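You operate a simulated robot arm through the tools that you are given. There is no shell and no other tool. Be economical: measure what you need, move in short steps, check, and stop when the job is done.

You are at the controls of a simulated two-armed robot. One attempt, no reset.

## Task
Stir the crock and serve one ladle into the bowl on the counter.
Fine: long green ladle, stir first; rinse it and leave it in the rinse pot; turn the orange cooker down to WARM; spill nothing.

It is judged by the outcome, as a careful person would: the job done as asked, and still so three seconds after it is handed in. It fails if anything else is knocked over, pushed out of place, dropped, spilled or broken.

## Robot
Two 7-joint arms with fingered hands on one trunk, on a base that drives. Base frame: it is fixed to the floor where the robot stands at the start and does not move with it; the origin is under the middle of the robot, x ahead of it, y to its left, z up. Lengths are in m, angles in degrees, forces in N, time in s.
The left shoulder is at the start at [0.053, 0.17, 1.27], the right one opposite. Places, roughly: dark cooker [0.8, 0.3, 0.9]; long green ladle (16x8x28 cm) [0.8, 0, 1]; side dial [0.8, -0.1, 0.9]; small cup (8x8x8 cm) [0.8, 0.4, 0.3]; top dial [0.7, 0.4, 0.9]. Payload 4 kg a hand.
The tool frame of a hand sits at the grasp point between the pads (the TCP): z along the fingers, y along the line on which they close. The tips reach 0.026 m beyond it. Largest opening 0.132 m; the body of the gripper starts 0.073 m behind the TCP. The gripper is a hand of 4 fingers: y runs from the thumb to the fingers, the wrist lies at [0, 0, -0.224] in the tool frame, and closing takes about 1.5 s.
Orientation is that of the tool frame in the base frame, as a unit quaternion [w, x, y, z]. With the fingers straight down and closing along the base's y, the tool's x points along the base's -x, its y along +y and its z along -z.

## Interface
- The arms move only by the tool play_rows. It takes "left_moves", "right_moves" or both (then of equal length, played together; a hand with none holds still); each is a list of rows, each a list of 7 numbers: the opening, from 0 (shut) to 1 (fully open), then the shift along the tool's x, y, z in units of 150 mm (1.0 is 150 mm), then the turn, a rotation vector about the tool's x, y, z in units of 60 degrees (1.0 is 60 degrees). In form: [[gripper, x, y, z, wx, wy, wz], ...]. A call has 1 to 12 rows; each row is the pose to reach, as a shift and turn from the pose commanded when the call began, along the tool's axes at that moment. A call with a number of a shift or a turn outside -1 to 1 is refused whole. A row lasts 0.2 s, in which the tool goes at most 0.05 m and 8.6 degrees; a call with a longer step from one row to the next is refused whole, and so is a gripper value outside its range. Where a pose cannot be reached the arm comes as near as it can. A force on the tool above 50 N (or 10 N above the force at the start of the call, whichever is more), or a blocked arm, ends the call early, and 0.2 s more pass. Each finger travels about 0.108 m/s and halts on what it meets, pressing with about 28 N; the grip force reading is that of the motor and also rises with nothing between the fingers. The clock runs only during rows and for 0.2 s after the last one: add rows that repeat a pose to give the fingers time. The reply holds the time, the measured pose of the TCP, the force on the tool along the base axes, the opening and the grip force, in the units named above and with some noise, with the torque about the TCP (base axes, N m) and any sound that the robot's microphone picked up, and new pictures: "views" is both (left out), scene, wrist or none (wrist: the cameras of the hands that moved).
- Cameras (640 x 400 px; columns grow to the right, rows downward): "scene" is now at [0.1379, 0.0057, 1.4836]; the picture's right is [0.06, -1.00, 0.00], its down [-0.20, -0.01, -0.98] and it looks along [0.98, 0.06, -0.20] (base axes); focal length 214 px, centre (320, 200). "left" rides on the left gripper at [-0.073, 0.006, -0.094] in its tool frame; the picture's right is [-0.08, -1.00, 0.00], its down [0.78, -0.06, -0.62] and it looks along [0.61, -0.05, 0.79] (tool axes); focal length 230 px, centre (320, 200). "right" rides on the right gripper at [0.073, 0.006, -0.094] in its tool frame; the picture's right is [-0.08, 1.00, 0.00], its down [-0.79, -0.06, -0.62] and it looks along [-0.61, -0.05, 0.79] (tool axes); focal length 230 px, centre (320, 200). There is no depth. A picture from a camera that has moved, and an enlarged one, comes with that camera's place and axes in the base frame and with its lens.
- lift_body(by): slides the trunk up (or, below 0, down) by that many m; the arms and the scene camera ride with it, the base frame stays. It gives what a move gives, with no picture.
- roll_base(legs): drives the robot by 1 to 6 legs, each [ahead, left, turn to the left] in m, m and degrees, along the robot's own axes; the way and the turn of a leg run together, so that a leg with both is an arc; at most 1.5 m and 180 degrees a leg. The arms and the cameras ride along, it lands a little off, and it stops where it bumps. It gives what a move gives, and a new picture of the scene camera.
- preshape(shape, hand): the hand has 4 fingers and takes this shape, open, in about a second: jaw (thumb against the fingers, like two jaws); tri (thumb and two fingers); tip (a fingertip pinch); poke (one finger out to press); point (the index stretched); flat (the hand flat); cup (the hand cupped); fist (a fist). The gripper value then closes the fingers along that shape, each until it touches; the sizes above hold for jaw. It gives what a move gives, with no picture.
- head_to(pan, tilt): turns the head with the scene camera to pan (to the left, within 80 degrees either way) and tilt (down, from -29 to 69), counted from straight ahead of the robot. It gives what a move gives, and a new picture of the scene camera.
- close_up(camera, box): a new picture of the part [left, top, right, bottom] of that camera's present view, enlarged. The clock stands still meanwhile.
- sign_off(): hands the job in; it is judged then, once.

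Go step by step. Nothing tells you exact positions but the pictures and the camera data: compare them with the known pose of the tool, close in by small moves and look again before you grip or let go. The budget is 120 turns and 260 pictures, counting those below and the enlarged ones. Unless the task says otherwise, let go and move clear before handing in, and close with one line.

The tools are called after ">>>" by a JSON object that holds its "method" and its "body". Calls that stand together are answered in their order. play_rows: Moves the arms, as the interface text tells. Its arguments: {"type":"object","properties":{"left_moves":{"type":"array","items":{"type":"array","items":{"type":"number"}}},"right_moves":{"type":"array","items":{"type":"array","items":{"type":"number"}}},"views":{"type":"string","enum":["both","scene","wrist","none"]}},"required":[]} The other tools are called the same way: lift_body (by) slides the trunk up or down; preshape (shape, hand) gives the hand a shape; roll_base (legs) drives the base; head_to (pan, tilt) turns the head that bears the scene camera; close_up (camera, box) takes an enlarged picture of a part of a camera's view; sign_off () hands the job in.

At the start:

```text
time: 0.0
left_tool_pos: [0.5038, 0.3452, 1.4757]
left_tcp_rot: [0.001, -0.001, 1.0, 0.0]
left_force: [-0.1, -0.2, 0.5]
left_torque: [0.0, 0.02, 0.01]
left_grip_width: 0.1318
left_grasp_force: 0.1
left_shape: jaw
right_tool_pos: [0.3829, -0.074, 1.5312]
right_tcp_rot: [0.0, -0.001, 1.0, 0.001]
right_force: [0.1, 0.1, -0.8]
right_torque: [-0.04, -0.01, 0.0]
right_grip_width: 0.132
right_grasp_force: 0.2
right_shape: jaw
trunk travel left (down, up): [-0.281, 0.07]
robot x, y, heading: [0.0027, 0.0042, 0.3]
head pan, tilt: [3.5, 11.8]
```

scene: 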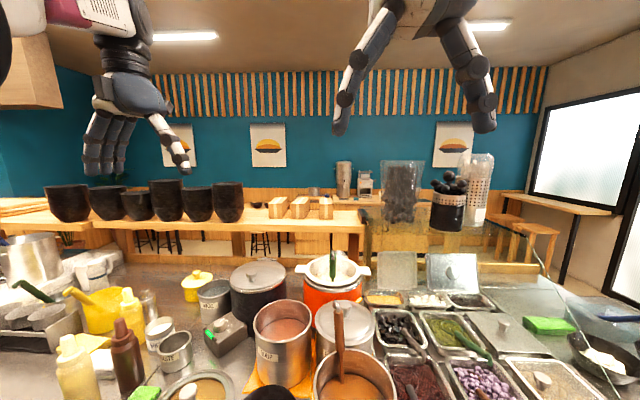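
right: 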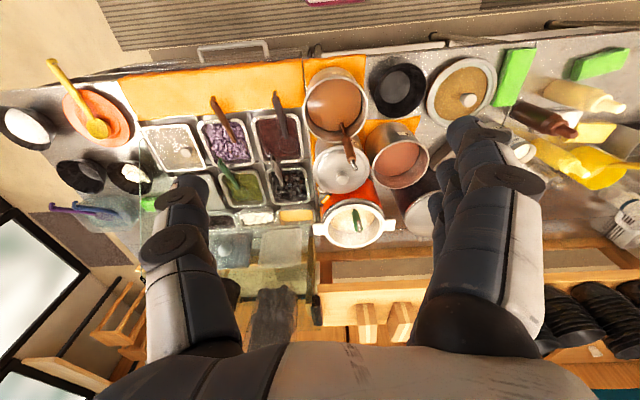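
left: 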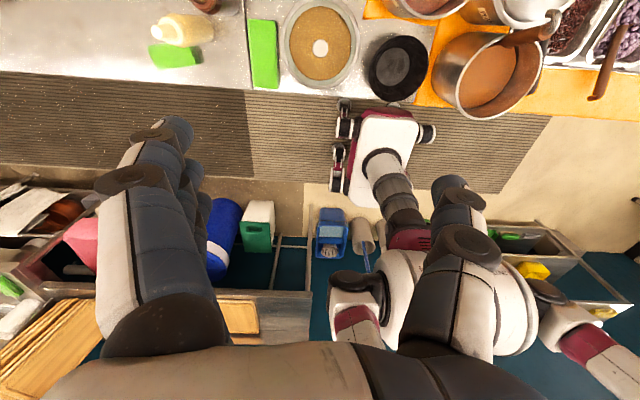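

I see a crowded counter: an orange cooker with a pale pot and green-handled ladle ahead, other pots, and a dark cooker to the left. I'll look down with the head for a better survey.

>>> {"method": "head_to", "body": {"pan": 0, "tilt": 45}}

>>> {"method": "close_up", "body": {"camera": "scene", "box": [160, 60, 480, 260]}}

>>> {"method": "close_up", "body": {"camera": "right", "box": [280, 50, 480, 260]}}

```text
time: 1.0
left_tool_pos: [0.5036, 0.3443, 1.4748]
left_tcp_rot: [0.0, 0.0, 1.0, 0.0]
left_force: [-0.1, 0.2, 0.4]
left_torque: [-0.01, -0.03, -0.02]
left_grip_width: 0.1318
left_grasp_force: 0.1
left_shape: jaw
right_tool_pos: [0.3819, -0.0754, 1.5317]
right_tcp_rot: [0.0, 0.0, 1.0, 0.001]
right_force: [-0.3, 0.8, -0.1]
right_torque: [0.0, -0.02, 0.01]
right_grip_width: 0.1316
right_grasp_force: 0.0
right_shape: jaw
trunk travel left (down, up): [-0.281, 0.07]
robot x, y, heading: [-0.0019, 0.0029, -0.1]
head pan, tilt: [0.0, 45.0]
camera scene: at [0.1262, 0.0, 1.4316], right [0.0, -1.0, 0.0], down [-0.71, 0.0, -0.71], along [0.71, 0.0, -0.71], focal length 214 px, centre (320, 200)
```

scene: 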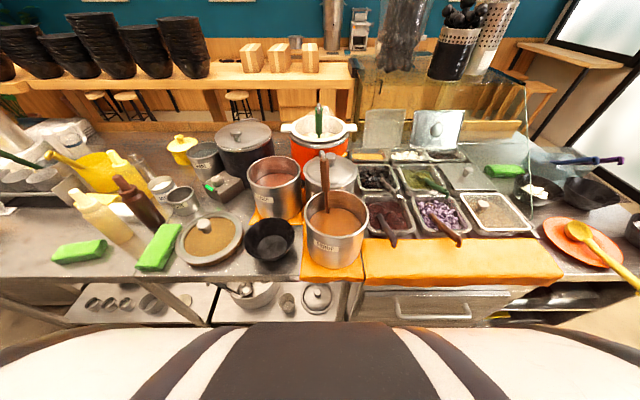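

```text
2.00 times, centred on (320, 160) of scene
camera zoom: at [0.1262, 0.0, 1.4316], right [0.0, -1.0, 0.0], down [-0.71, 0.0, -0.71], along [0.71, 0.0, -0.71], focal length 429 px, centre (320, 280)
```

zoom: 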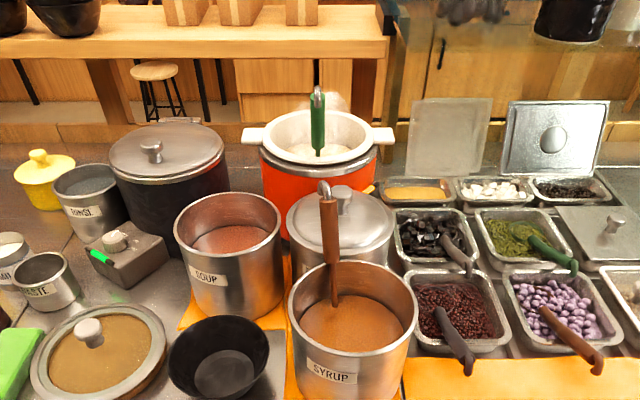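

```text
1.90 times, centred on (380, 155) of right
camera zoom: at [0.3094, -0.0694, 1.626], right [0.08, 1.0, 0.0], down [0.78, -0.06, 0.62], along [0.62, -0.05, -0.79], focal length 438 px, centre (206, 286)
```

zoom: 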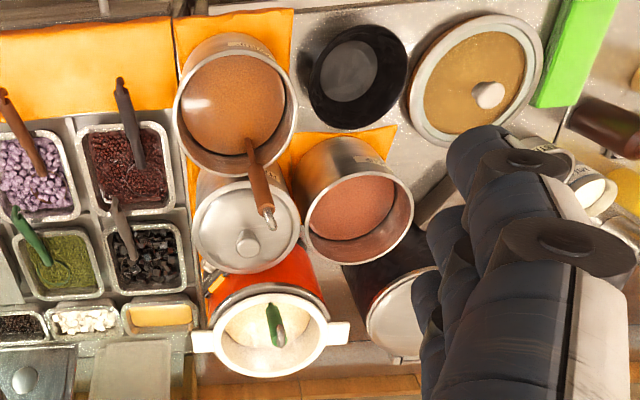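

The crock is probably the pale pot of the orange cooker with the green ladle; I need to find the rinse pot and the dial. Zooming for labels.

>>> {"method": "close_up", "body": {"camera": "scene", "box": [140, 110, 260, 230]}}

>>> {"method": "close_up", "body": {"camera": "scene", "box": [270, 90, 390, 170]}}

>>> {"method": "close_up", "body": {"camera": "scene", "box": [0, 110, 160, 270]}}

>>> {"method": "close_up", "body": {"camera": "scene", "box": [200, 150, 380, 290]}}

```text
3.33 times, centred on (200, 170) of scene
camera zoom: at [0.1262, 0.0, 1.4316], right [0.0, -1.0, 0.0], down [-0.71, 0.0, -0.71], along [0.71, 0.0, -0.71], focal length 715 px, centre (720, 300)
```

zoom: 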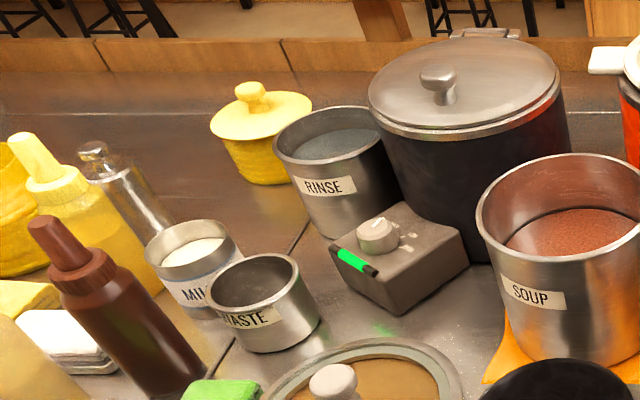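

```text
5.00 times, centred on (330, 130) of scene
camera zoom: at [0.1262, 0.0, 1.4316], right [0.0, -1.0, 0.0], down [-0.71, 0.0, -0.71], along [0.71, 0.0, -0.71], focal length 1072 px, centre (270, 550)
```

zoom: 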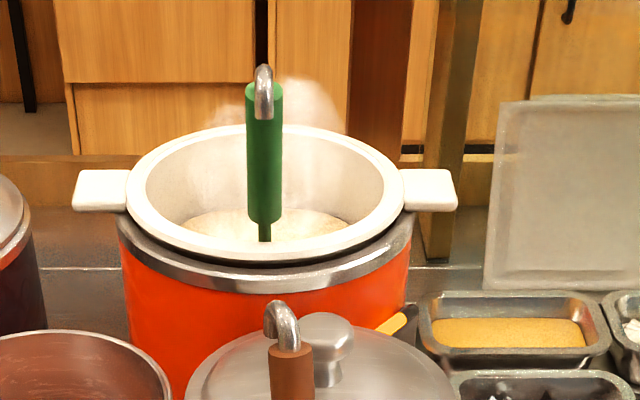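

```text
2.50 times, centred on (80, 190) of scene
camera zoom: at [0.1262, 0.0, 1.4316], right [0.0, -1.0, 0.0], down [-0.71, 0.0, -0.71], along [0.71, 0.0, -0.71], focal length 536 px, centre (920, 225)
```

zoom: 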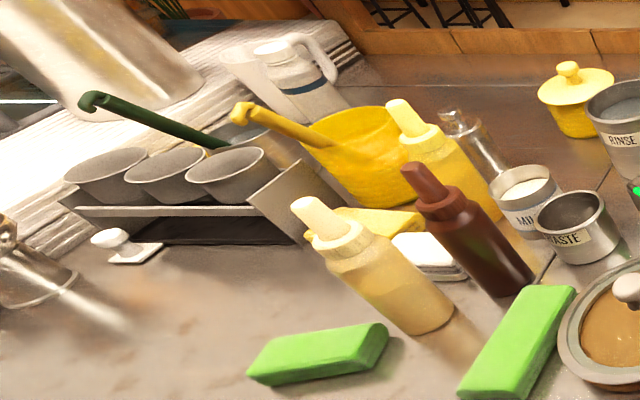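

```text
2.86 times, centred on (290, 220) of scene
camera zoom: at [0.1262, 0.0, 1.4316], right [0.0, -1.0, 0.0], down [-0.71, 0.0, -0.71], along [0.71, 0.0, -0.71], focal length 613 px, centre (406, 143)
```

zoom: 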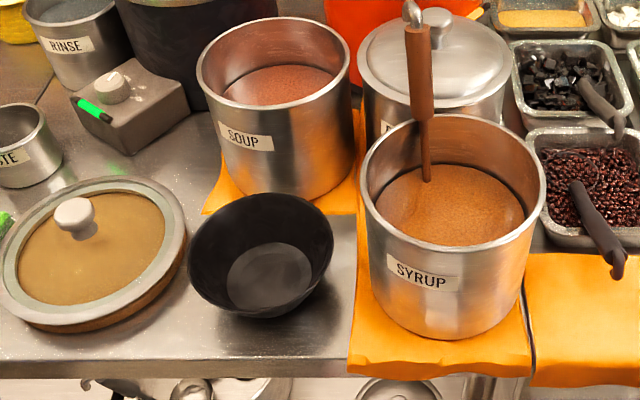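

The crock's rim centre is about (0.87, 0.0, 1.07) with the green handle leaning toward me from (0.74, 0, 1.20); rinse pot about (0.91, 0.49), bowl about (0.49, 0.15, rim 0.89). I'll use the left arm for the ladle, first turning it half-way forward and moving the right arm aside.

>>> {"method": "play_rows", "body": {"left_moves": [[1, 0, -0.05, 0.14, 0.0246, -0.126, 0.046], [1, 0, -0.1, 0.28, 0.0492, -0.252, 0.092], [1, 0, -0.15, 0.42, 0.0738, -0.378, 0.138], [1, 0, -0.2, 0.55, 0.0983, -0.505, 0.184], [1, 0, -0.25, 0.69, 0.123, -0.631, 0.23], [1, 0, -0.3, 0.83, 0.1475, -0.757, 0.276], [1, 0, -0.3, 0.83, 0.1475, -0.757, 0.276]], "right_moves": [[1, 0, -0.16, 0, 0, 0, 0], [1, 0, -0.33, 0, 0, 0, 0], [1, 0, -0.5, 0, 0, 0, 0], [1, 0, -0.66, 0, 0, 0, 0], [1, 0, -0.83, 0, 0, 0, 0], [1, 0, -1, 0, 0, 0, 0], [1, 0, -1, 0, 0, 0, 0]]}}

```text
time: 2.6
left_tool_pos: [0.5038, 0.3069, 1.3505]
left_tcp_rot: [0.388, 0.131, 0.908, -0.087]
left_force: [0.6, 0.0, 0.6]
left_torque: [0.0, -0.02, -0.01]
left_grip_width: 0.132
left_grasp_force: 0.0
left_shape: jaw
right_tool_pos: [0.3878, -0.2205, 1.5234]
right_tcp_rot: [0.001, -0.001, 1.0, 0.0]
right_force: [-0.1, 0.4, 0.3]
right_torque: [-0.03, -0.05, -0.01]
right_grip_width: 0.1319
right_grasp_force: 0.1
right_shape: jaw
right hand out of reach, approached as far as the arm can: row 5, 6, 7
trunk travel left (down, up): [-0.281, 0.07]
robot x, y, heading: [-0.0018, 0.0026, 0.0]
head pan, tilt: [0.0, 45.0]
camera scene: at [0.126, 0.0004, 1.4316], right [0.0, -1.0, 0.0], down [-0.71, 0.0, -0.71], along [0.71, 0.0, -0.71], focal length 214 px, centre (320, 200)
camera right: at [0.3157, -0.2154, 1.6177], right [0.08, 1.0, 0.0], down [0.78, -0.06, 0.62], along [0.62, -0.05, -0.79], focal length 230 px, centre (320, 200)
camera left: at [0.4902, 0.3241, 1.4673], right [-0.25, -0.96, 0.11], down [-0.96, 0.24, -0.15], along [0.11, -0.14, -0.98], focal length 230 px, centre (320, 200)
```

scene: 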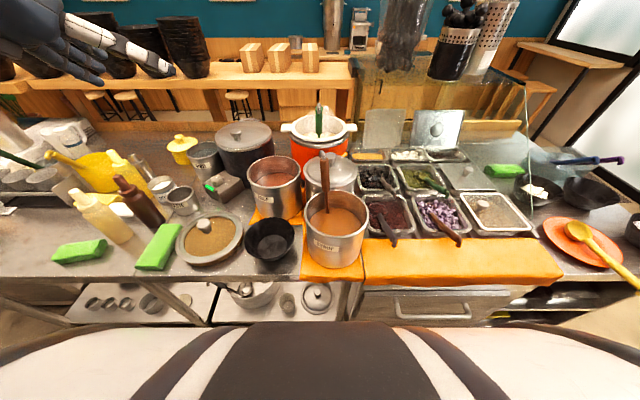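
right: 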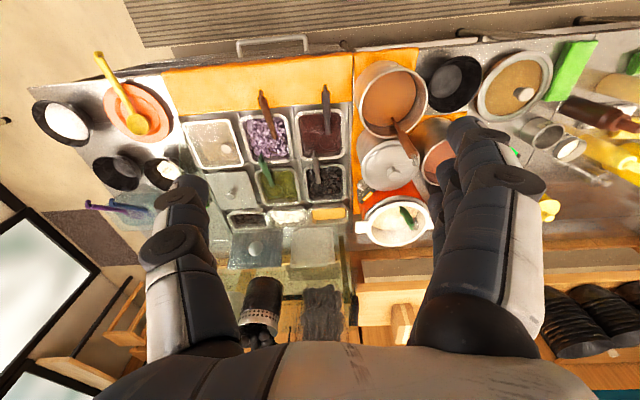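
left: 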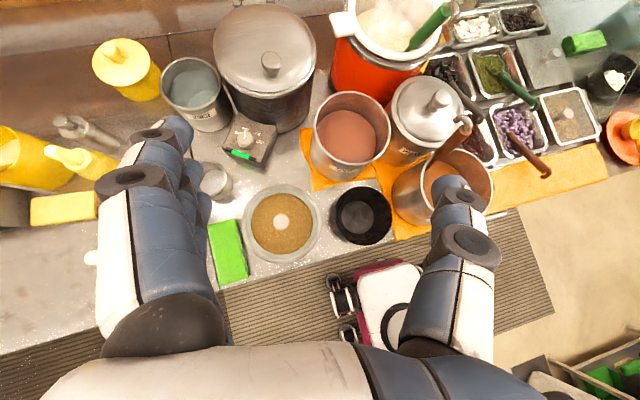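

The left wrist view confirms the rinse pot (0.885, 0.47), soup pot (0.67, 0.15, rim 0.985) and bowl (0.497, 0.147). I'll finish turning the left hand forward, staying high.

>>> {"method": "play_rows", "body": {"left_moves": [[1, 0.02, -0.09, 0.15, 0.0246, -0.126, 0.046], [1, 0.04, -0.18, 0.3, 0.0492, -0.252, 0.092], [1, 0.06, -0.26, 0.45, 0.0738, -0.378, 0.138], [1, 0.08, -0.35, 0.6, 0.0983, -0.505, 0.184], [1, 0.1, -0.44, 0.75, 0.123, -0.631, 0.23], [1, 0.12, -0.527, 0.893, 0.1475, -0.757, 0.276], [1, 0.12, -0.527, 0.893, 0.1475, -0.757, 0.276]], "views": "both"}}

```text
time: 4.2
left_tool_pos: [0.5592, 0.1944, 1.2482]
left_tcp_rot: [0.7, 0.255, 0.653, -0.135]
left_force: [-0.2, -0.5, -0.4]
left_torque: [0.03, 0.0, 0.0]
left_grip_width: 0.132
left_grasp_force: 0.1
left_shape: jaw
right_tool_pos: [0.3871, -0.2209, 1.5247]
right_tcp_rot: [0.0, 0.0, 1.0, 0.001]
right_force: [0.1, -1.2, -0.6]
right_torque: [0.01, -0.04, -0.01]
right_grip_width: 0.1319
right_grasp_force: 0.1
right_shape: jaw
trunk travel left (down, up): [-0.281, 0.07]
robot x, y, heading: [-0.0017, 0.0014, -0.1]
head pan, tilt: [0.0, 45.0]
camera scene: at [0.1249, -0.0006, 1.4318], right [0.0, -1.0, 0.0], down [-0.71, 0.0, -0.71], along [0.71, 0.0, -0.71], focal length 214 px, centre (320, 200)
camera left: at [0.4755, 0.2396, 1.3199], right [-0.53, -0.84, -0.1], down [-0.47, 0.39, -0.79], along [0.71, -0.37, -0.6], focal length 230 px, centre (320, 200)
```

scene: 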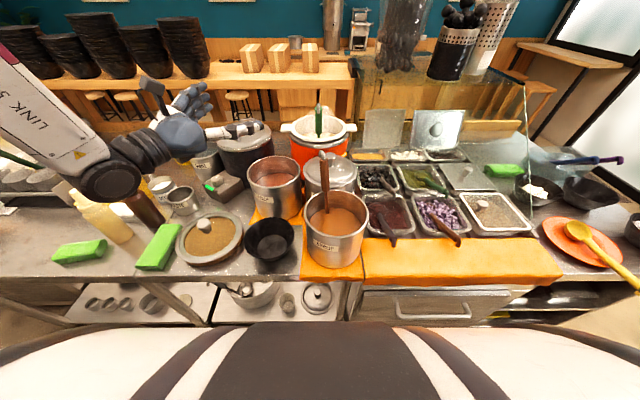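
left: 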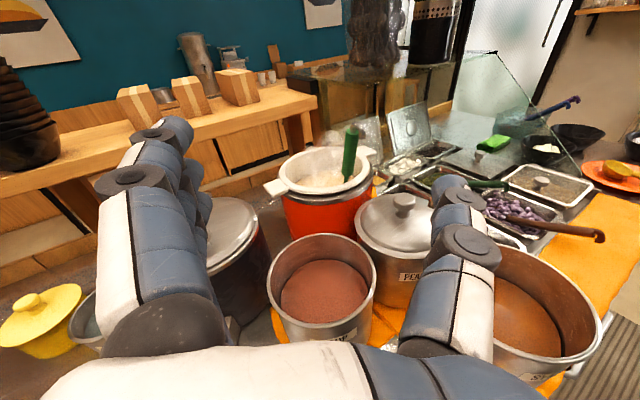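

The hand points forward with the handle in view. I'll zoom to locate the handle precisely.

>>> {"method": "close_up", "body": {"camera": "left", "box": [260, 110, 420, 250]}}

>>> {"method": "close_up", "body": {"camera": "scene", "box": [270, 90, 390, 170]}}

```text
2.86 times, centred on (340, 180) of left
camera zoom: at [0.4755, 0.2396, 1.3199], right [-0.53, -0.84, -0.1], down [-0.47, 0.39, -0.79], along [0.71, -0.37, -0.6], focal length 657 px, centre (263, 257)
```

zoom: 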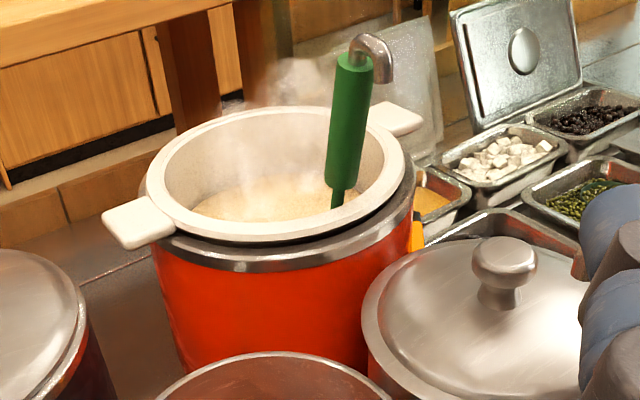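

```text
5.00 times, centred on (330, 130) of scene
camera zoom: at [0.1249, -0.0006, 1.4318], right [0.0, -1.0, 0.0], down [-0.71, 0.0, -0.71], along [0.71, 0.0, -0.71], focal length 1072 px, centre (270, 550)
```

zoom: 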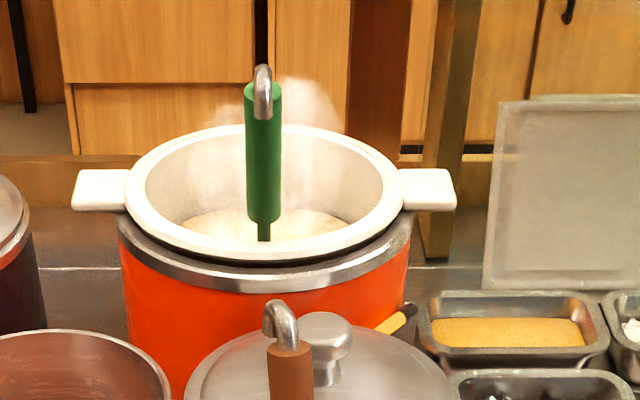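

The handle runs from (0.779, 0, 1.172) to (0.796, 0, 1.075). Moving to a pre-grasp about 13 cm short of it.

>>> {"method": "play_rows", "body": {"left_moves": [[1, 0.12, -0.065, 0.13, 0, 0, 0], [1, 0.24, -0.13, 0.27, 0, 0, 0], [1, 0.36, -0.195, 0.4, 0, 0, 0], [1, 0.48, -0.26, 0.53, 0, 0, 0], [1, 0.6, -0.325, 0.67, 0, 0, 0], [1, 0.71, -0.39, 0.8, 0, 0, 0], [1, 0.71, -0.39, 0.8, 0, 0, 0]]}}

```text
time: 5.8
left_tool_pos: [0.6401, 0.0995, 1.1338]
left_tcp_rot: [0.699, 0.255, 0.654, -0.136]
left_force: [0.3, 0.0, 0.4]
left_torque: [0.01, 0.02, 0.02]
left_grip_width: 0.1318
left_grasp_force: 0.0
left_shape: jaw
right_tool_pos: [0.3888, -0.2203, 1.5226]
right_tcp_rot: [0.001, 0.0, 1.0, 0.0]
right_force: [-0.8, 0.4, -0.9]
right_torque: [0.03, -0.01, 0.01]
right_grip_width: 0.1317
right_grasp_force: 0.1
right_shape: jaw
trunk travel left (down, up): [-0.281, 0.07]
robot x, y, heading: [0.0004, -0.0009, -0.1]
head pan, tilt: [0.0, 45.0]
camera scene: at [0.1257, 0.0002, 1.4316], right [0.0, -1.0, 0.0], down [-0.71, 0.0, -0.71], along [0.71, 0.0, -0.71], focal length 214 px, centre (320, 200)
camera left: at [0.5553, 0.1431, 1.2046], right [-0.53, -0.84, -0.1], down [-0.47, 0.39, -0.79], along [0.71, -0.37, -0.6], focal length 230 px, centre (320, 200)
```

scene: 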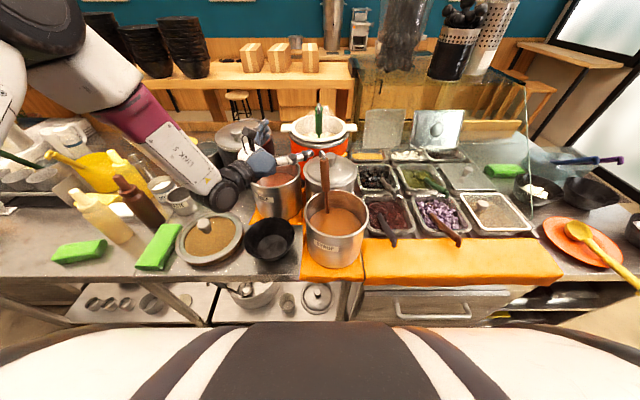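
left: 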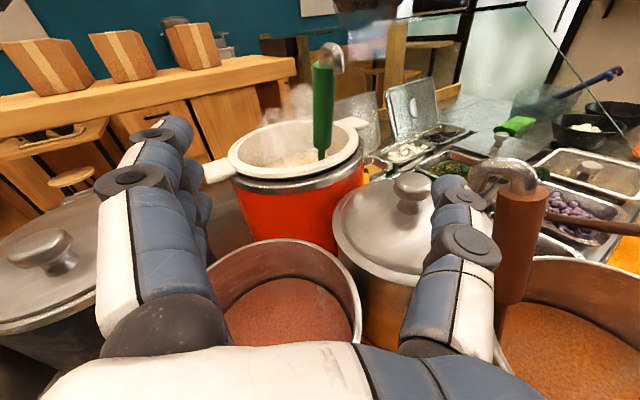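

The handle lines up with the gap between thumb and fingers; syrup ladle is ~2.5 cm clear of the thumb. Advancing straight along the fingers.

>>> {"method": "play_rows", "body": {"left_moves": [[1, 0, 0, 0.2, 0, 0, 0], [1, 0, 0, 0.4, 0, 0, 0], [1, 0, -0.01, 0.6, 0, 0, 0], [1, 0, -0.02, 0.8, 0, 0, 0], [1, 0, -0.02, 0.9, 0, 0, 0], [1, 0, -0.02, 0.9, 0, 0, 0]]}}

```text
time: 7.2
left_tool_pos: [0.7537, 0.0197, 1.1316]
left_tcp_rot: [0.699, 0.255, 0.654, -0.136]
left_force: [-1.1, -1.1, 0.5]
left_torque: [-0.01, 0.02, 0.0]
left_grip_width: 0.132
left_grasp_force: 0.0
left_shape: jaw
right_tool_pos: [0.3884, -0.2198, 1.5237]
right_tcp_rot: [0.0, 0.0, 1.0, 0.001]
right_force: [-0.5, 1.0, 0.0]
right_torque: [0.01, 0.01, -0.01]
right_grip_width: 0.132
right_grasp_force: 0.0
right_shape: jaw
trunk travel left (down, up): [-0.281, 0.07]
robot x, y, heading: [-0.0016, 0.0034, 0.1]
head pan, tilt: [0.0, 45.0]
camera scene: at [0.1261, 0.0, 1.4316], right [0.0, -1.0, 0.0], down [-0.71, 0.0, -0.71], along [0.71, 0.0, -0.71], focal length 214 px, centre (320, 200)
camera left: at [0.6691, 0.065, 1.2038], right [-0.53, -0.84, -0.1], down [-0.47, 0.39, -0.79], along [0.71, -0.37, -0.6], focal length 230 px, centre (320, 200)
```

scene: 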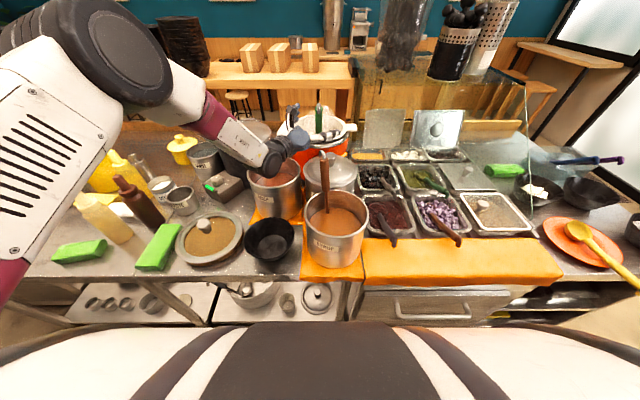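
left: 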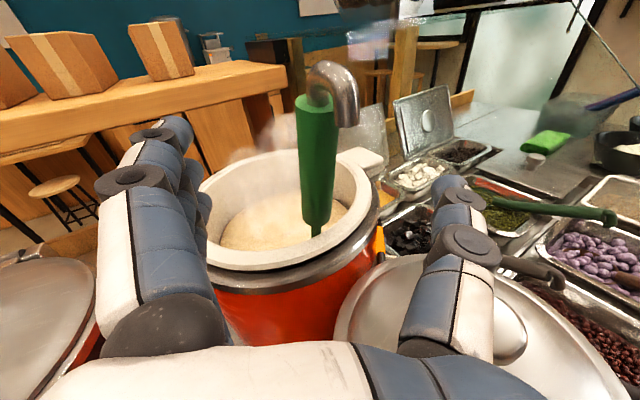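

Well centred. Advance the last 4 cm and close.

>>> {"method": "play_rows", "body": {"left_moves": [[1, 0, 0, 0.13, 0, 0, 0], [1, 0, 0, 0.26, 0, 0, 0], [0.7, 0, 0, 0.26, 0, 0, 0], [0.4, 0, 0, 0.26, 0, 0, 0], [0, 0, 0, 0.26, 0, 0, 0], [0, 0, 0, 0.26, 0, 0, 0], [0, 0, 0, 0.26, 0, 0, 0], [0, 0, 0, 0.26, 0, 0, 0], [0, 0, 0, 0.26, 0, 0, 0]]}}

```text
time: 9.2
left_tool_pos: [0.7847, 0.0003, 1.1328]
left_tcp_rot: [0.699, 0.256, 0.654, -0.136]
left_force: [2.1, -0.4, 0.1]
left_torque: [-0.1, -0.07, -0.01]
left_grip_width: 0.0002
left_grasp_force: 28.0
left_shape: jaw
right_tool_pos: [0.3882, -0.2201, 1.524]
right_tcp_rot: [0.0, -0.001, 1.0, 0.001]
right_force: [0.0, 0.1, -0.2]
right_torque: [0.01, -0.01, -0.02]
right_grip_width: 0.1321
right_grasp_force: 0.0
right_shape: jaw
trunk travel left (down, up): [-0.281, 0.07]
robot x, y, heading: [0.0002, 0.0052, 0.0]
head pan, tilt: [0.0, 45.0]
camera scene: at [0.1265, -0.0002, 1.4315], right [0.0, -1.0, 0.0], down [-0.71, 0.0, -0.71], along [0.71, 0.0, -0.71], focal length 214 px, centre (320, 200)
camera left: at [0.7012, 0.0452, 1.2046], right [-0.53, -0.84, -0.1], down [-0.47, 0.39, -0.79], along [0.71, -0.37, -0.6], focal length 230 px, centre (320, 200)
```

scene: 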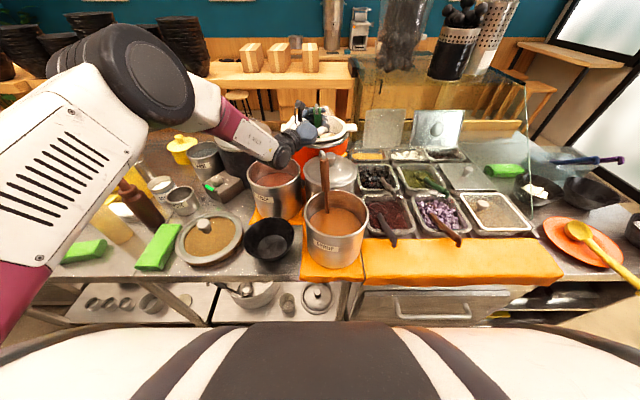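
left: 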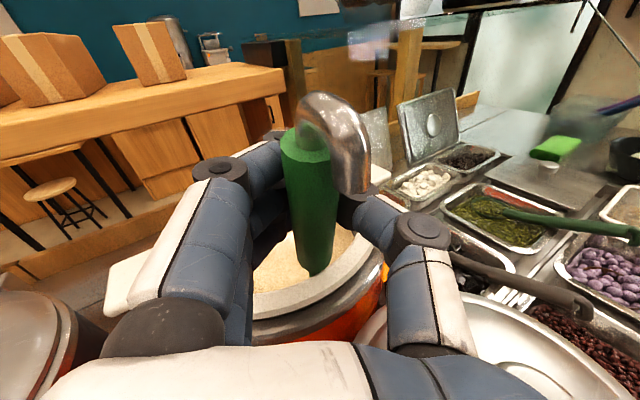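

Width reads 0, so the fingers may have closed around/behind the handle rather than pinching it. Looking closely.

>>> {"method": "close_up", "body": {"camera": "left", "box": [190, 80, 450, 300]}}

>>> {"method": "close_up", "body": {"camera": "scene", "box": [260, 80, 380, 180]}}

```text
1.82 times, centred on (320, 190) of left
camera zoom: at [0.7012, 0.0452, 1.2046], right [-0.53, -0.84, -0.1], down [-0.47, 0.39, -0.79], along [0.71, -0.37, -0.6], focal length 418 px, centre (320, 218)
```

zoom: 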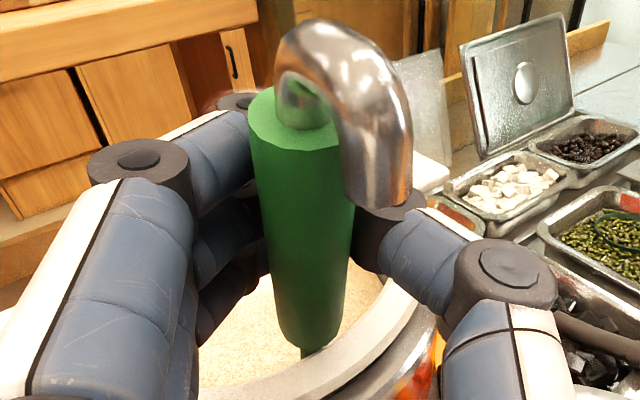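

```text
4.00 times, centred on (320, 130) of scene
camera zoom: at [0.1265, -0.0002, 1.4315], right [0.0, -1.0, 0.0], down [-0.71, 0.0, -0.71], along [0.71, 0.0, -0.71], focal length 858 px, centre (320, 480)
```

zoom: 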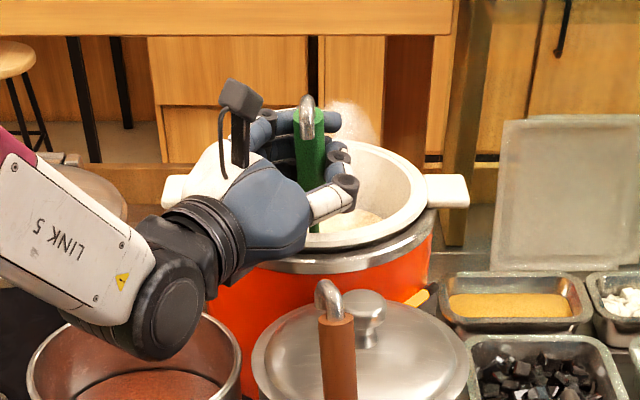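

The handle seems caged in the hand. A small lift will test whether it is really held.

>>> {"method": "play_rows", "body": {"left_moves": [[0, -0.07, 0, 0, 0, 0, 0], [0, -0.14, 0, 0, 0, 0, 0], [0, -0.2, 0, 0, 0, 0, 0], [0, -0.2, 0, 0, 0, 0, 0]], "views": "wrist"}}

>>> {"method": "close_up", "body": {"camera": "scene", "box": [260, 80, 380, 180]}}

```text
time: 10.2
left_tool_pos: [0.7819, -0.0034, 1.1638]
left_tcp_rot: [0.699, 0.254, 0.654, -0.136]
left_force: [1.0, -0.1, -1.3]
left_torque: [-0.03, -0.06, -0.01]
left_grip_width: 0.0
left_grasp_force: 27.8
left_shape: jaw
right_tool_pos: [0.3903, -0.22, 1.5233]
right_tcp_rot: [0.001, 0.001, 1.0, 0.001]
right_force: [-0.2, 0.7, 0.0]
right_torque: [-0.03, 0.0, 0.01]
right_grip_width: 0.132
right_grasp_force: 0.0
right_shape: jaw
trunk travel left (down, up): [-0.281, 0.07]
robot x, y, heading: [-0.0017, -0.0013, 0.0]
head pan, tilt: [0.0, 45.0]
camera left: at [0.698, 0.0417, 1.2353], right [-0.53, -0.84, -0.1], down [-0.47, 0.39, -0.79], along [0.71, -0.37, -0.6], focal length 230 px, centre (320, 200)
```

left: 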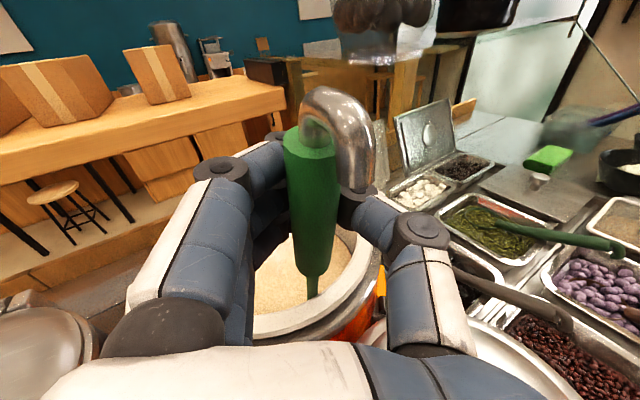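

```text
4.00 times, centred on (320, 130) of scene
camera zoom: at [0.1266, 0.0, 1.4315], right [0.0, -1.0, 0.0], down [-0.71, 0.0, -0.71], along [0.71, 0.0, -0.71], focal length 858 px, centre (320, 480)
```

zoom: 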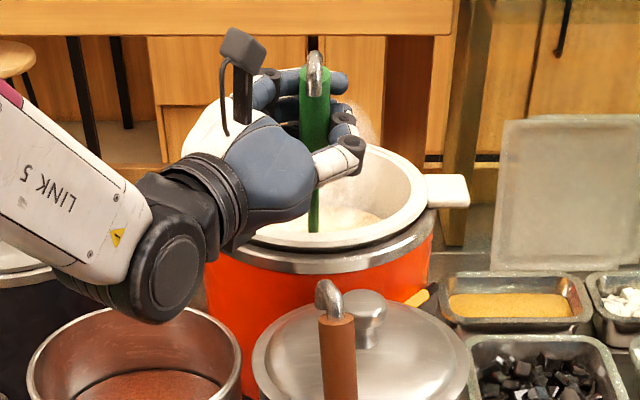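

The ladle came up with the hand, so it is held. I'll level it (handle vertical) with its bowl still submerged at crock centre, before stirring.

>>> {"method": "play_rows", "body": {"left_moves": [[0, 0.027, 0.033, 0.046, 0.006, 0.035, -0.022], [0, 0.053, 0.066, 0.092, 0.012, 0.07, -0.045], [0, 0.08, 0.1, 0.137, 0.018, 0.104, -0.067], [0, 0.107, 0.131, 0.183, 0.024, 0.139, -0.089], [0, 0.107, 0.131, 0.183, 0.024, 0.139, -0.089]], "views": "wrist"}}

>>> {"method": "close_up", "body": {"camera": "scene", "box": [260, 80, 380, 180]}}

>>> {"method": "close_up", "body": {"camera": "right", "box": [320, 60, 520, 280]}}

```text
time: 11.4
left_tool_pos: [0.8173, 0.0014, 1.1528]
left_tcp_rot: [0.639, 0.242, 0.713, -0.158]
left_force: [0.7, -0.1, -1.7]
left_torque: [0.0, 0.05, -0.01]
left_grip_width: 0.0
left_grasp_force: 27.9
left_shape: jaw
right_tool_pos: [0.3877, -0.2203, 1.5234]
right_tcp_rot: [0.001, 0.0, 1.0, 0.0]
right_force: [-0.2, -0.1, -0.5]
right_torque: [0.03, -0.02, -0.01]
right_grip_width: 0.1318
right_grasp_force: 0.1
right_shape: jaw
trunk travel left (down, up): [-0.281, 0.07]
robot x, y, heading: [0.0012, 0.0002, 0.2]
head pan, tilt: [0.0, 45.0]
camera left: at [0.7469, 0.0454, 1.2371], right [-0.54, -0.84, -0.01], down [-0.6, 0.39, -0.7], along [0.59, -0.37, -0.72], focal length 230 px, centre (320, 200)
```

left: 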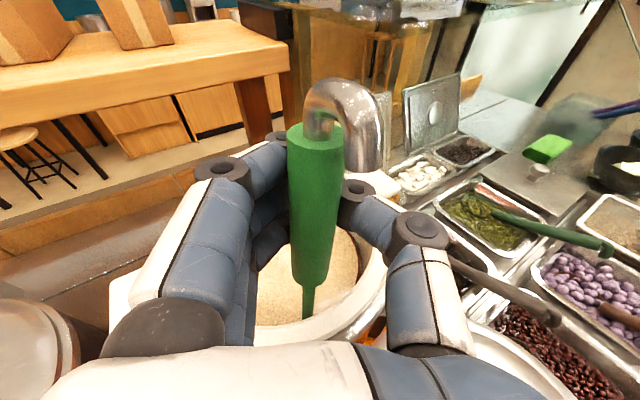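

```text
4.00 times, centred on (320, 130) of scene
camera zoom: at [0.1262, 0.0, 1.4316], right [0.0, -1.0, 0.0], down [-0.71, 0.0, -0.71], along [0.71, 0.0, -0.71], focal length 858 px, centre (320, 480)
```

zoom: 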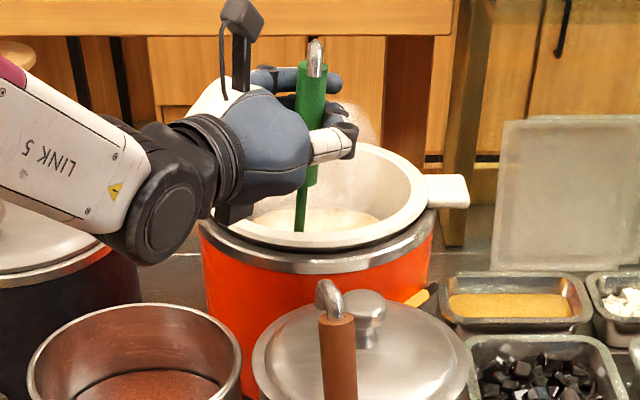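

```text
1.82 times, centred on (420, 170) of right
camera zoom: at [0.3159, -0.2155, 1.6176], right [0.08, 1.0, 0.0], down [0.78, -0.06, 0.62], along [0.62, -0.05, -0.79], focal length 418 px, centre (138, 254)
```

zoom: 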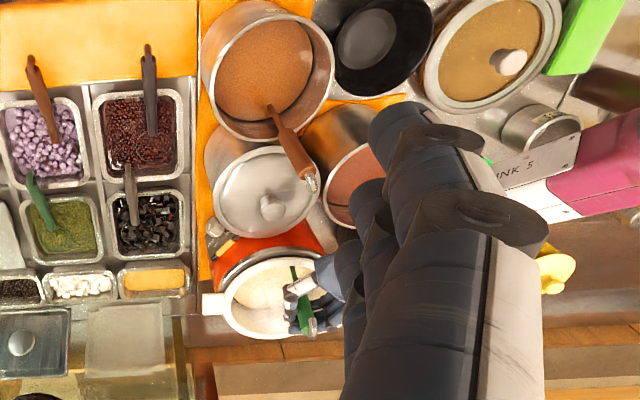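

The ladle is nearly upright with its bowl submerged. Stirring with gentle 2.5 cm circles.

>>> {"method": "play_rows", "body": {"left_moves": [[0, 0.029, 0.088, 0.144, 0, 0, 0], [0, 0.049, 0.16, 0.04, 0, 0, 0], [0, 0.064, 0.136, -0.084, 0, 0, 0], [0, 0.065, 0.031, -0.157, 0, 0, 0], [0, 0.051, -0.094, -0.134, 0, 0, 0], [0, 0.031, -0.166, -0.03, 0, 0, 0], [0, 0.016, -0.142, 0.094, 0, 0, 0], [0, 0.015, -0.037, 0.167, 0, 0, 0], [0, 0.029, 0.088, 0.144, 0, 0, 0], [0, 0.049, 0.16, 0.04, 0, 0, 0], [0, 0.064, 0.136, -0.084, 0, 0, 0], [0, 0.065, 0.031, -0.157, 0, 0, 0]], "views": "wrist"}}

```text
time: 14.0
left_tool_pos: [0.8003, 0.0188, 1.1478]
left_tcp_rot: [0.64, 0.241, 0.712, -0.157]
left_force: [-0.4, -0.6, -0.2]
left_torque: [0.01, 0.01, 0.02]
left_grip_width: 0.0003
left_grasp_force: 27.9
left_shape: jaw
right_tool_pos: [0.3888, -0.2209, 1.5243]
right_tcp_rot: [0.001, 0.0, 1.0, 0.001]
right_force: [-0.6, 0.0, -0.1]
right_torque: [0.02, 0.0, -0.01]
right_grip_width: 0.132
right_grasp_force: 0.1
right_shape: jaw
trunk travel left (down, up): [-0.281, 0.07]
robot x, y, heading: [0.001, -0.0008, 0.1]
head pan, tilt: [0.0, 45.0]
camera left: at [0.73, 0.0637, 1.2333], right [-0.54, -0.84, -0.01], down [-0.6, 0.39, -0.7], along [0.59, -0.37, -0.72], focal length 230 px, centre (320, 200)
```

left: 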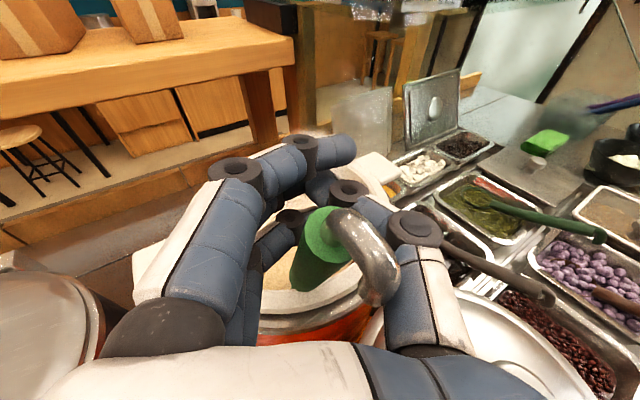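

The handle has slipped and tilted inside the hand — it is only caged. I'll check how it sits before regripping.

>>> {"method": "close_up", "body": {"camera": "scene", "box": [260, 80, 380, 180]}}

>>> {"method": "close_up", "body": {"camera": "left", "box": [200, 110, 460, 330]}}

```text
4.00 times, centred on (320, 130) of scene
camera zoom: at [0.1258, -0.0006, 1.4316], right [0.0, -1.0, 0.0], down [-0.71, 0.0, -0.71], along [0.71, 0.0, -0.71], focal length 858 px, centre (320, 480)
```

zoom: 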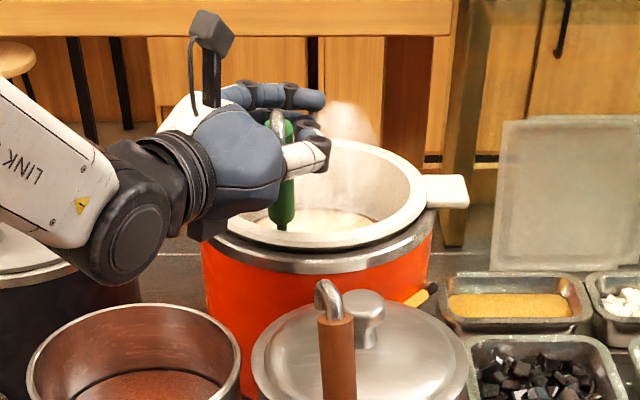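

```text
1.82 times, centred on (330, 220) of left
camera zoom: at [0.73, 0.0637, 1.2333], right [-0.54, -0.84, -0.01], down [-0.6, 0.39, -0.7], along [0.59, -0.37, -0.72], focal length 418 px, centre (302, 164)
```

zoom: 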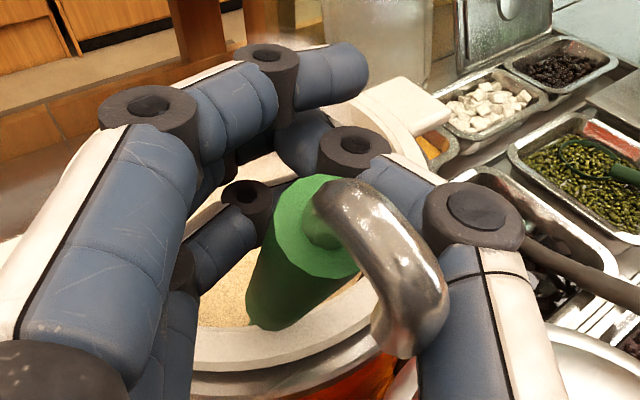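

It slid down and rests in the crock again, loosely caged. I'll open, so it settles on the rim, then re-measure and grip closer to the fingertips.

>>> {"method": "play_rows", "body": {"left_moves": [[0.3, 0, 0, 0, 0, 0, 0], [0.6, 0, 0, 0, 0, 0, 0], [1, 0, 0, 0, 0, 0, 0], [1, 0, 0, 0, 0, 0, 0], [1, 0, 0, 0, 0, 0, 0], [1, 0, 0, 0, 0, 0, 0]], "views": "wrist"}}

>>> {"method": "close_up", "body": {"camera": "scene", "box": [260, 80, 380, 180]}}

```text
time: 15.4
left_tool_pos: [0.7993, 0.0188, 1.1467]
left_tcp_rot: [0.639, 0.243, 0.713, -0.158]
left_force: [-0.2, 0.5, 0.6]
left_torque: [-0.01, 0.0, 0.0]
left_grip_width: 0.1316
left_grasp_force: 0.0
left_shape: jaw
right_tool_pos: [0.3883, -0.2214, 1.5229]
right_tcp_rot: [0.001, 0.0, 1.0, 0.001]
right_force: [0.0, 0.2, -0.5]
right_torque: [-0.01, 0.0, 0.02]
right_grip_width: 0.132
right_grasp_force: 0.0
right_shape: jaw
trunk travel left (down, up): [-0.281, 0.07]
robot x, y, heading: [0.0012, -0.0017, 0.2]
head pan, tilt: [0.0, 45.0]
camera left: at [0.7306, 0.0643, 1.2328], right [-0.54, -0.84, -0.01], down [-0.6, 0.39, -0.7], along [0.59, -0.37, -0.72], focal length 230 px, centre (320, 200)
```

left: 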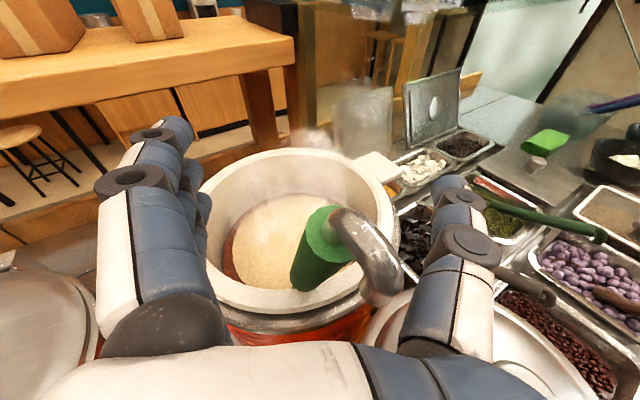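

```text
4.00 times, centred on (320, 130) of scene
camera zoom: at [0.1261, 0.0, 1.4316], right [0.0, -1.0, 0.0], down [-0.71, 0.0, -0.71], along [0.71, 0.0, -0.71], focal length 858 px, centre (320, 480)
```

zoom: 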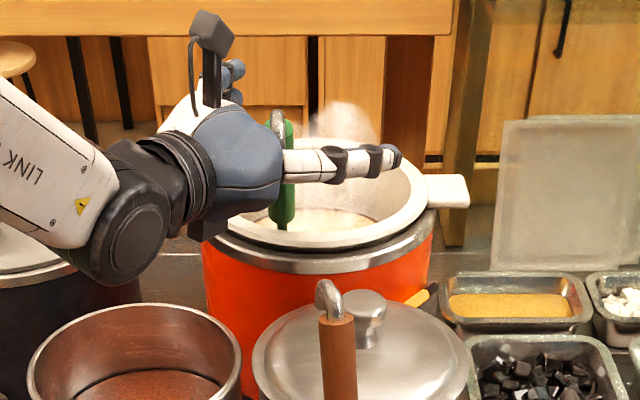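

The handle now stands at about (0.79, 0.03), 1.3 cm palm-side of the TCP, which explains the loose grip. I'll back off and lower slightly so it lies toward the fingertips.

>>> {"method": "play_rows", "body": {"left_moves": [[1, 0, 0.01, -0.07, 0, 0, 0], [1, 0.1, 0.01, -0.13, 0, 0, 0], [1, 0.19, 0.01, -0.13, 0, 0, 0], [1, 0.19, 0.01, -0.13, 0, 0, 0]], "views": "wrist"}}

```text
time: 16.4
left_tool_pos: [0.7824, 0.0355, 1.1216]
left_tcp_rot: [0.64, 0.241, 0.712, -0.158]
left_force: [0.0, 0.2, -0.3]
left_torque: [0.0, -0.01, -0.01]
left_grip_width: 0.1317
left_grasp_force: 0.1
left_shape: jaw
right_tool_pos: [0.3881, -0.2216, 1.524]
right_tcp_rot: [0.001, 0.0, 1.0, 0.001]
right_force: [-0.1, 0.2, -0.1]
right_torque: [-0.02, 0.0, -0.01]
right_grip_width: 0.1319
right_grasp_force: 0.0
right_shape: jaw
trunk travel left (down, up): [-0.281, 0.07]
robot x, y, heading: [0.0003, 0.0012, 0.1]
head pan, tilt: [0.0, 45.0]
camera left: at [0.7123, 0.0797, 1.2069], right [-0.54, -0.84, -0.01], down [-0.6, 0.39, -0.7], along [0.59, -0.37, -0.72], focal length 230 px, centre (320, 200)
```

left: 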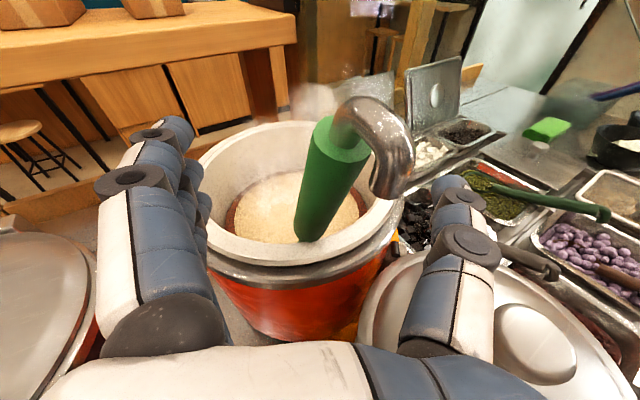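

Zooming to measure the handle width and thus its depth.

>>> {"method": "close_up", "body": {"camera": "left", "box": [240, 80, 440, 260]}}

>>> {"method": "close_up", "body": {"camera": "scene", "box": [270, 90, 350, 160]}}

```text
2.22 times, centred on (340, 170) of left
camera zoom: at [0.7123, 0.0797, 1.2069], right [-0.54, -0.84, -0.01], down [-0.6, 0.39, -0.7], along [0.59, -0.37, -0.72], focal length 511 px, centre (276, 267)
```

zoom: 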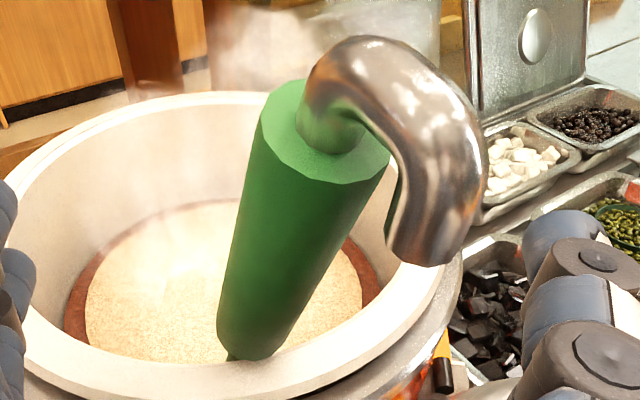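

```text
5.71 times, centred on (310, 125) of scene
camera zoom: at [0.1259, 0.0, 1.4316], right [0.0, -1.0, 0.0], down [-0.71, 0.0, -0.71], along [0.71, 0.0, -0.71], focal length 1226 px, centre (377, 629)
```

zoom: 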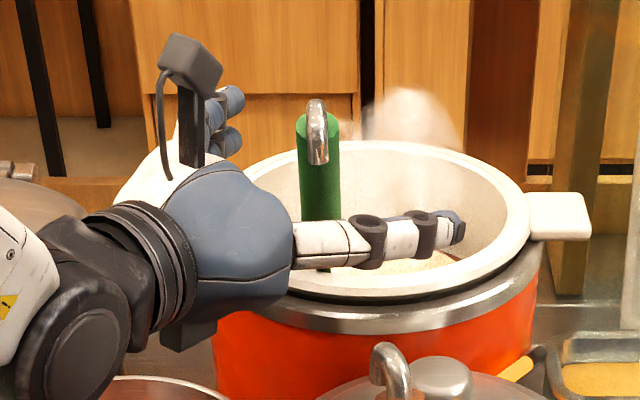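

The handle passes exactly through the TCP at z 1.12; I'll back off 1.2 cm so it lies on the pads, and close.

>>> {"method": "play_rows", "body": {"left_moves": [[1, 0, 0, -0.04, 0, 0, 0], [1, 0, 0, -0.08, 0, 0, 0], [0.7, 0, 0, -0.08, 0, 0, 0], [0.4, 0, 0, -0.08, 0, 0, 0], [0, 0, 0, -0.08, 0, 0, 0], [0, 0, 0, -0.08, 0, 0, 0], [0, 0, 0, -0.08, 0, 0, 0], [0, 0, 0, -0.08, 0, 0, 0], [0, 0, 0, -0.08, 0, 0, 0]], "views": "wrist"}}

>>> {"method": "close_up", "body": {"camera": "scene", "box": [260, 80, 380, 180]}}

```text
time: 18.4
left_tool_pos: [0.7741, 0.0416, 1.1225]
left_tcp_rot: [0.639, 0.242, 0.713, -0.158]
left_force: [0.2, 0.8, -0.8]
left_torque: [0.06, 0.05, -0.01]
left_grip_width: 0.0204
left_grasp_force: 27.7
left_shape: jaw
right_tool_pos: [0.3891, -0.2205, 1.524]
right_tcp_rot: [0.001, 0.001, 1.0, 0.001]
right_force: [-1.0, 0.8, 0.4]
right_torque: [0.01, 0.02, 0.01]
right_grip_width: 0.132
right_grasp_force: 0.0
right_shape: jaw
trunk travel left (down, up): [-0.281, 0.07]
robot x, y, heading: [0.0004, -0.001, 0.1]
head pan, tilt: [0.0, 45.0]
camera left: at [0.7034, 0.086, 1.2073], right [-0.54, -0.84, -0.01], down [-0.6, 0.39, -0.7], along [0.59, -0.37, -0.72], focal length 230 px, centre (320, 200)
```

left: 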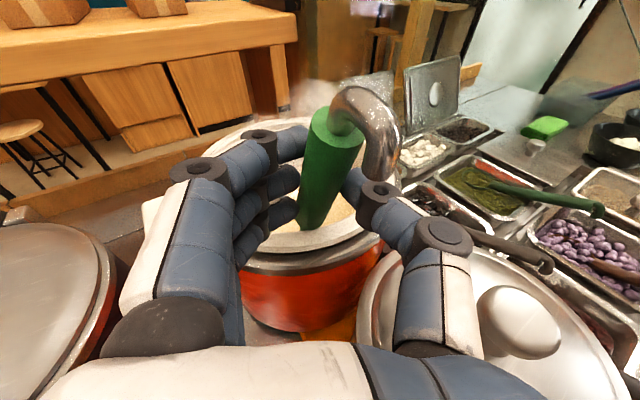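

```text
4.00 times, centred on (320, 130) of scene
camera zoom: at [0.1263, 0.0, 1.4315], right [0.0, -1.0, 0.0], down [-0.71, 0.0, -0.71], along [0.71, 0.0, -0.71], focal length 858 px, centre (320, 480)
```

zoom: 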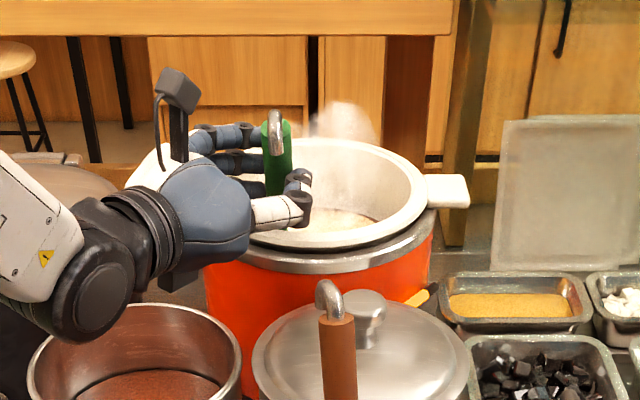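

Width now reads 2 cm: a real grip. Levelling the ladle and centring its bowl in the crock.

>>> {"method": "play_rows", "body": {"left_moves": [[0, -0.06, 0.0, 0.0, 0, 0, 0], [0, -0.08, 0.004, 0.085, 0.008, 0.045, -0.029], [0, -0.1, 0.008, 0.17, 0.016, 0.09, -0.058], [0, -0.115, 0.012, 0.255, 0.023, 0.135, -0.087], [0, -0.126, 0.015, 0.34, 0.031, 0.18, -0.116], [0, -0.126, 0.015, 0.34, 0.031, 0.18, -0.116]], "views": "wrist"}}

>>> {"method": "close_up", "body": {"camera": "scene", "box": [260, 80, 380, 180]}}

```text
time: 19.8
left_tool_pos: [0.8153, 0.0135, 1.138]
left_tcp_rot: [0.557, 0.223, 0.779, -0.185]
left_force: [-5.6, 1.9, 15.3]
left_torque: [0.21, -0.33, 0.07]
left_grip_width: 0.0208
left_grasp_force: 28.4
left_shape: jaw
right_tool_pos: [0.3853, -0.2206, 1.5253]
right_tcp_rot: [0.002, -0.001, 1.0, 0.001]
right_force: [-0.1, 0.2, -0.4]
right_torque: [0.0, 0.01, 0.05]
right_grip_width: 0.132
right_grasp_force: 0.0
right_shape: jaw
trunk travel left (down, up): [-0.281, 0.07]
robot x, y, heading: [0.0015, 0.0015, -0.1]
head pan, tilt: [0.0, 45.0]
camera left: at [0.7659, 0.0586, 1.2359], right [-0.53, -0.84, 0.11], down [-0.74, 0.39, -0.55], along [0.42, -0.37, -0.83], focal length 230 px, centre (320, 200)
```

left: 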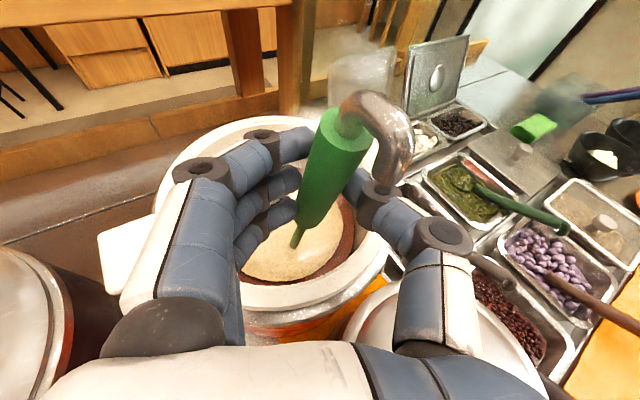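

```text
4.00 times, centred on (320, 130) of scene
camera zoom: at [0.1227, 0.0001, 1.4321], right [0.0, -1.0, 0.0], down [-0.71, 0.0, -0.71], along [0.71, 0.0, -0.71], focal length 858 px, centre (320, 480)
```

zoom: 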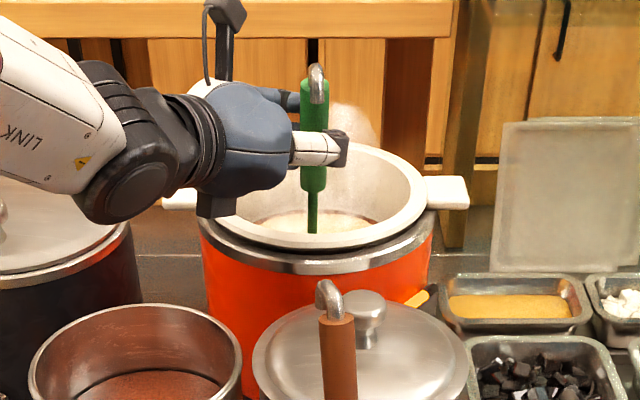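

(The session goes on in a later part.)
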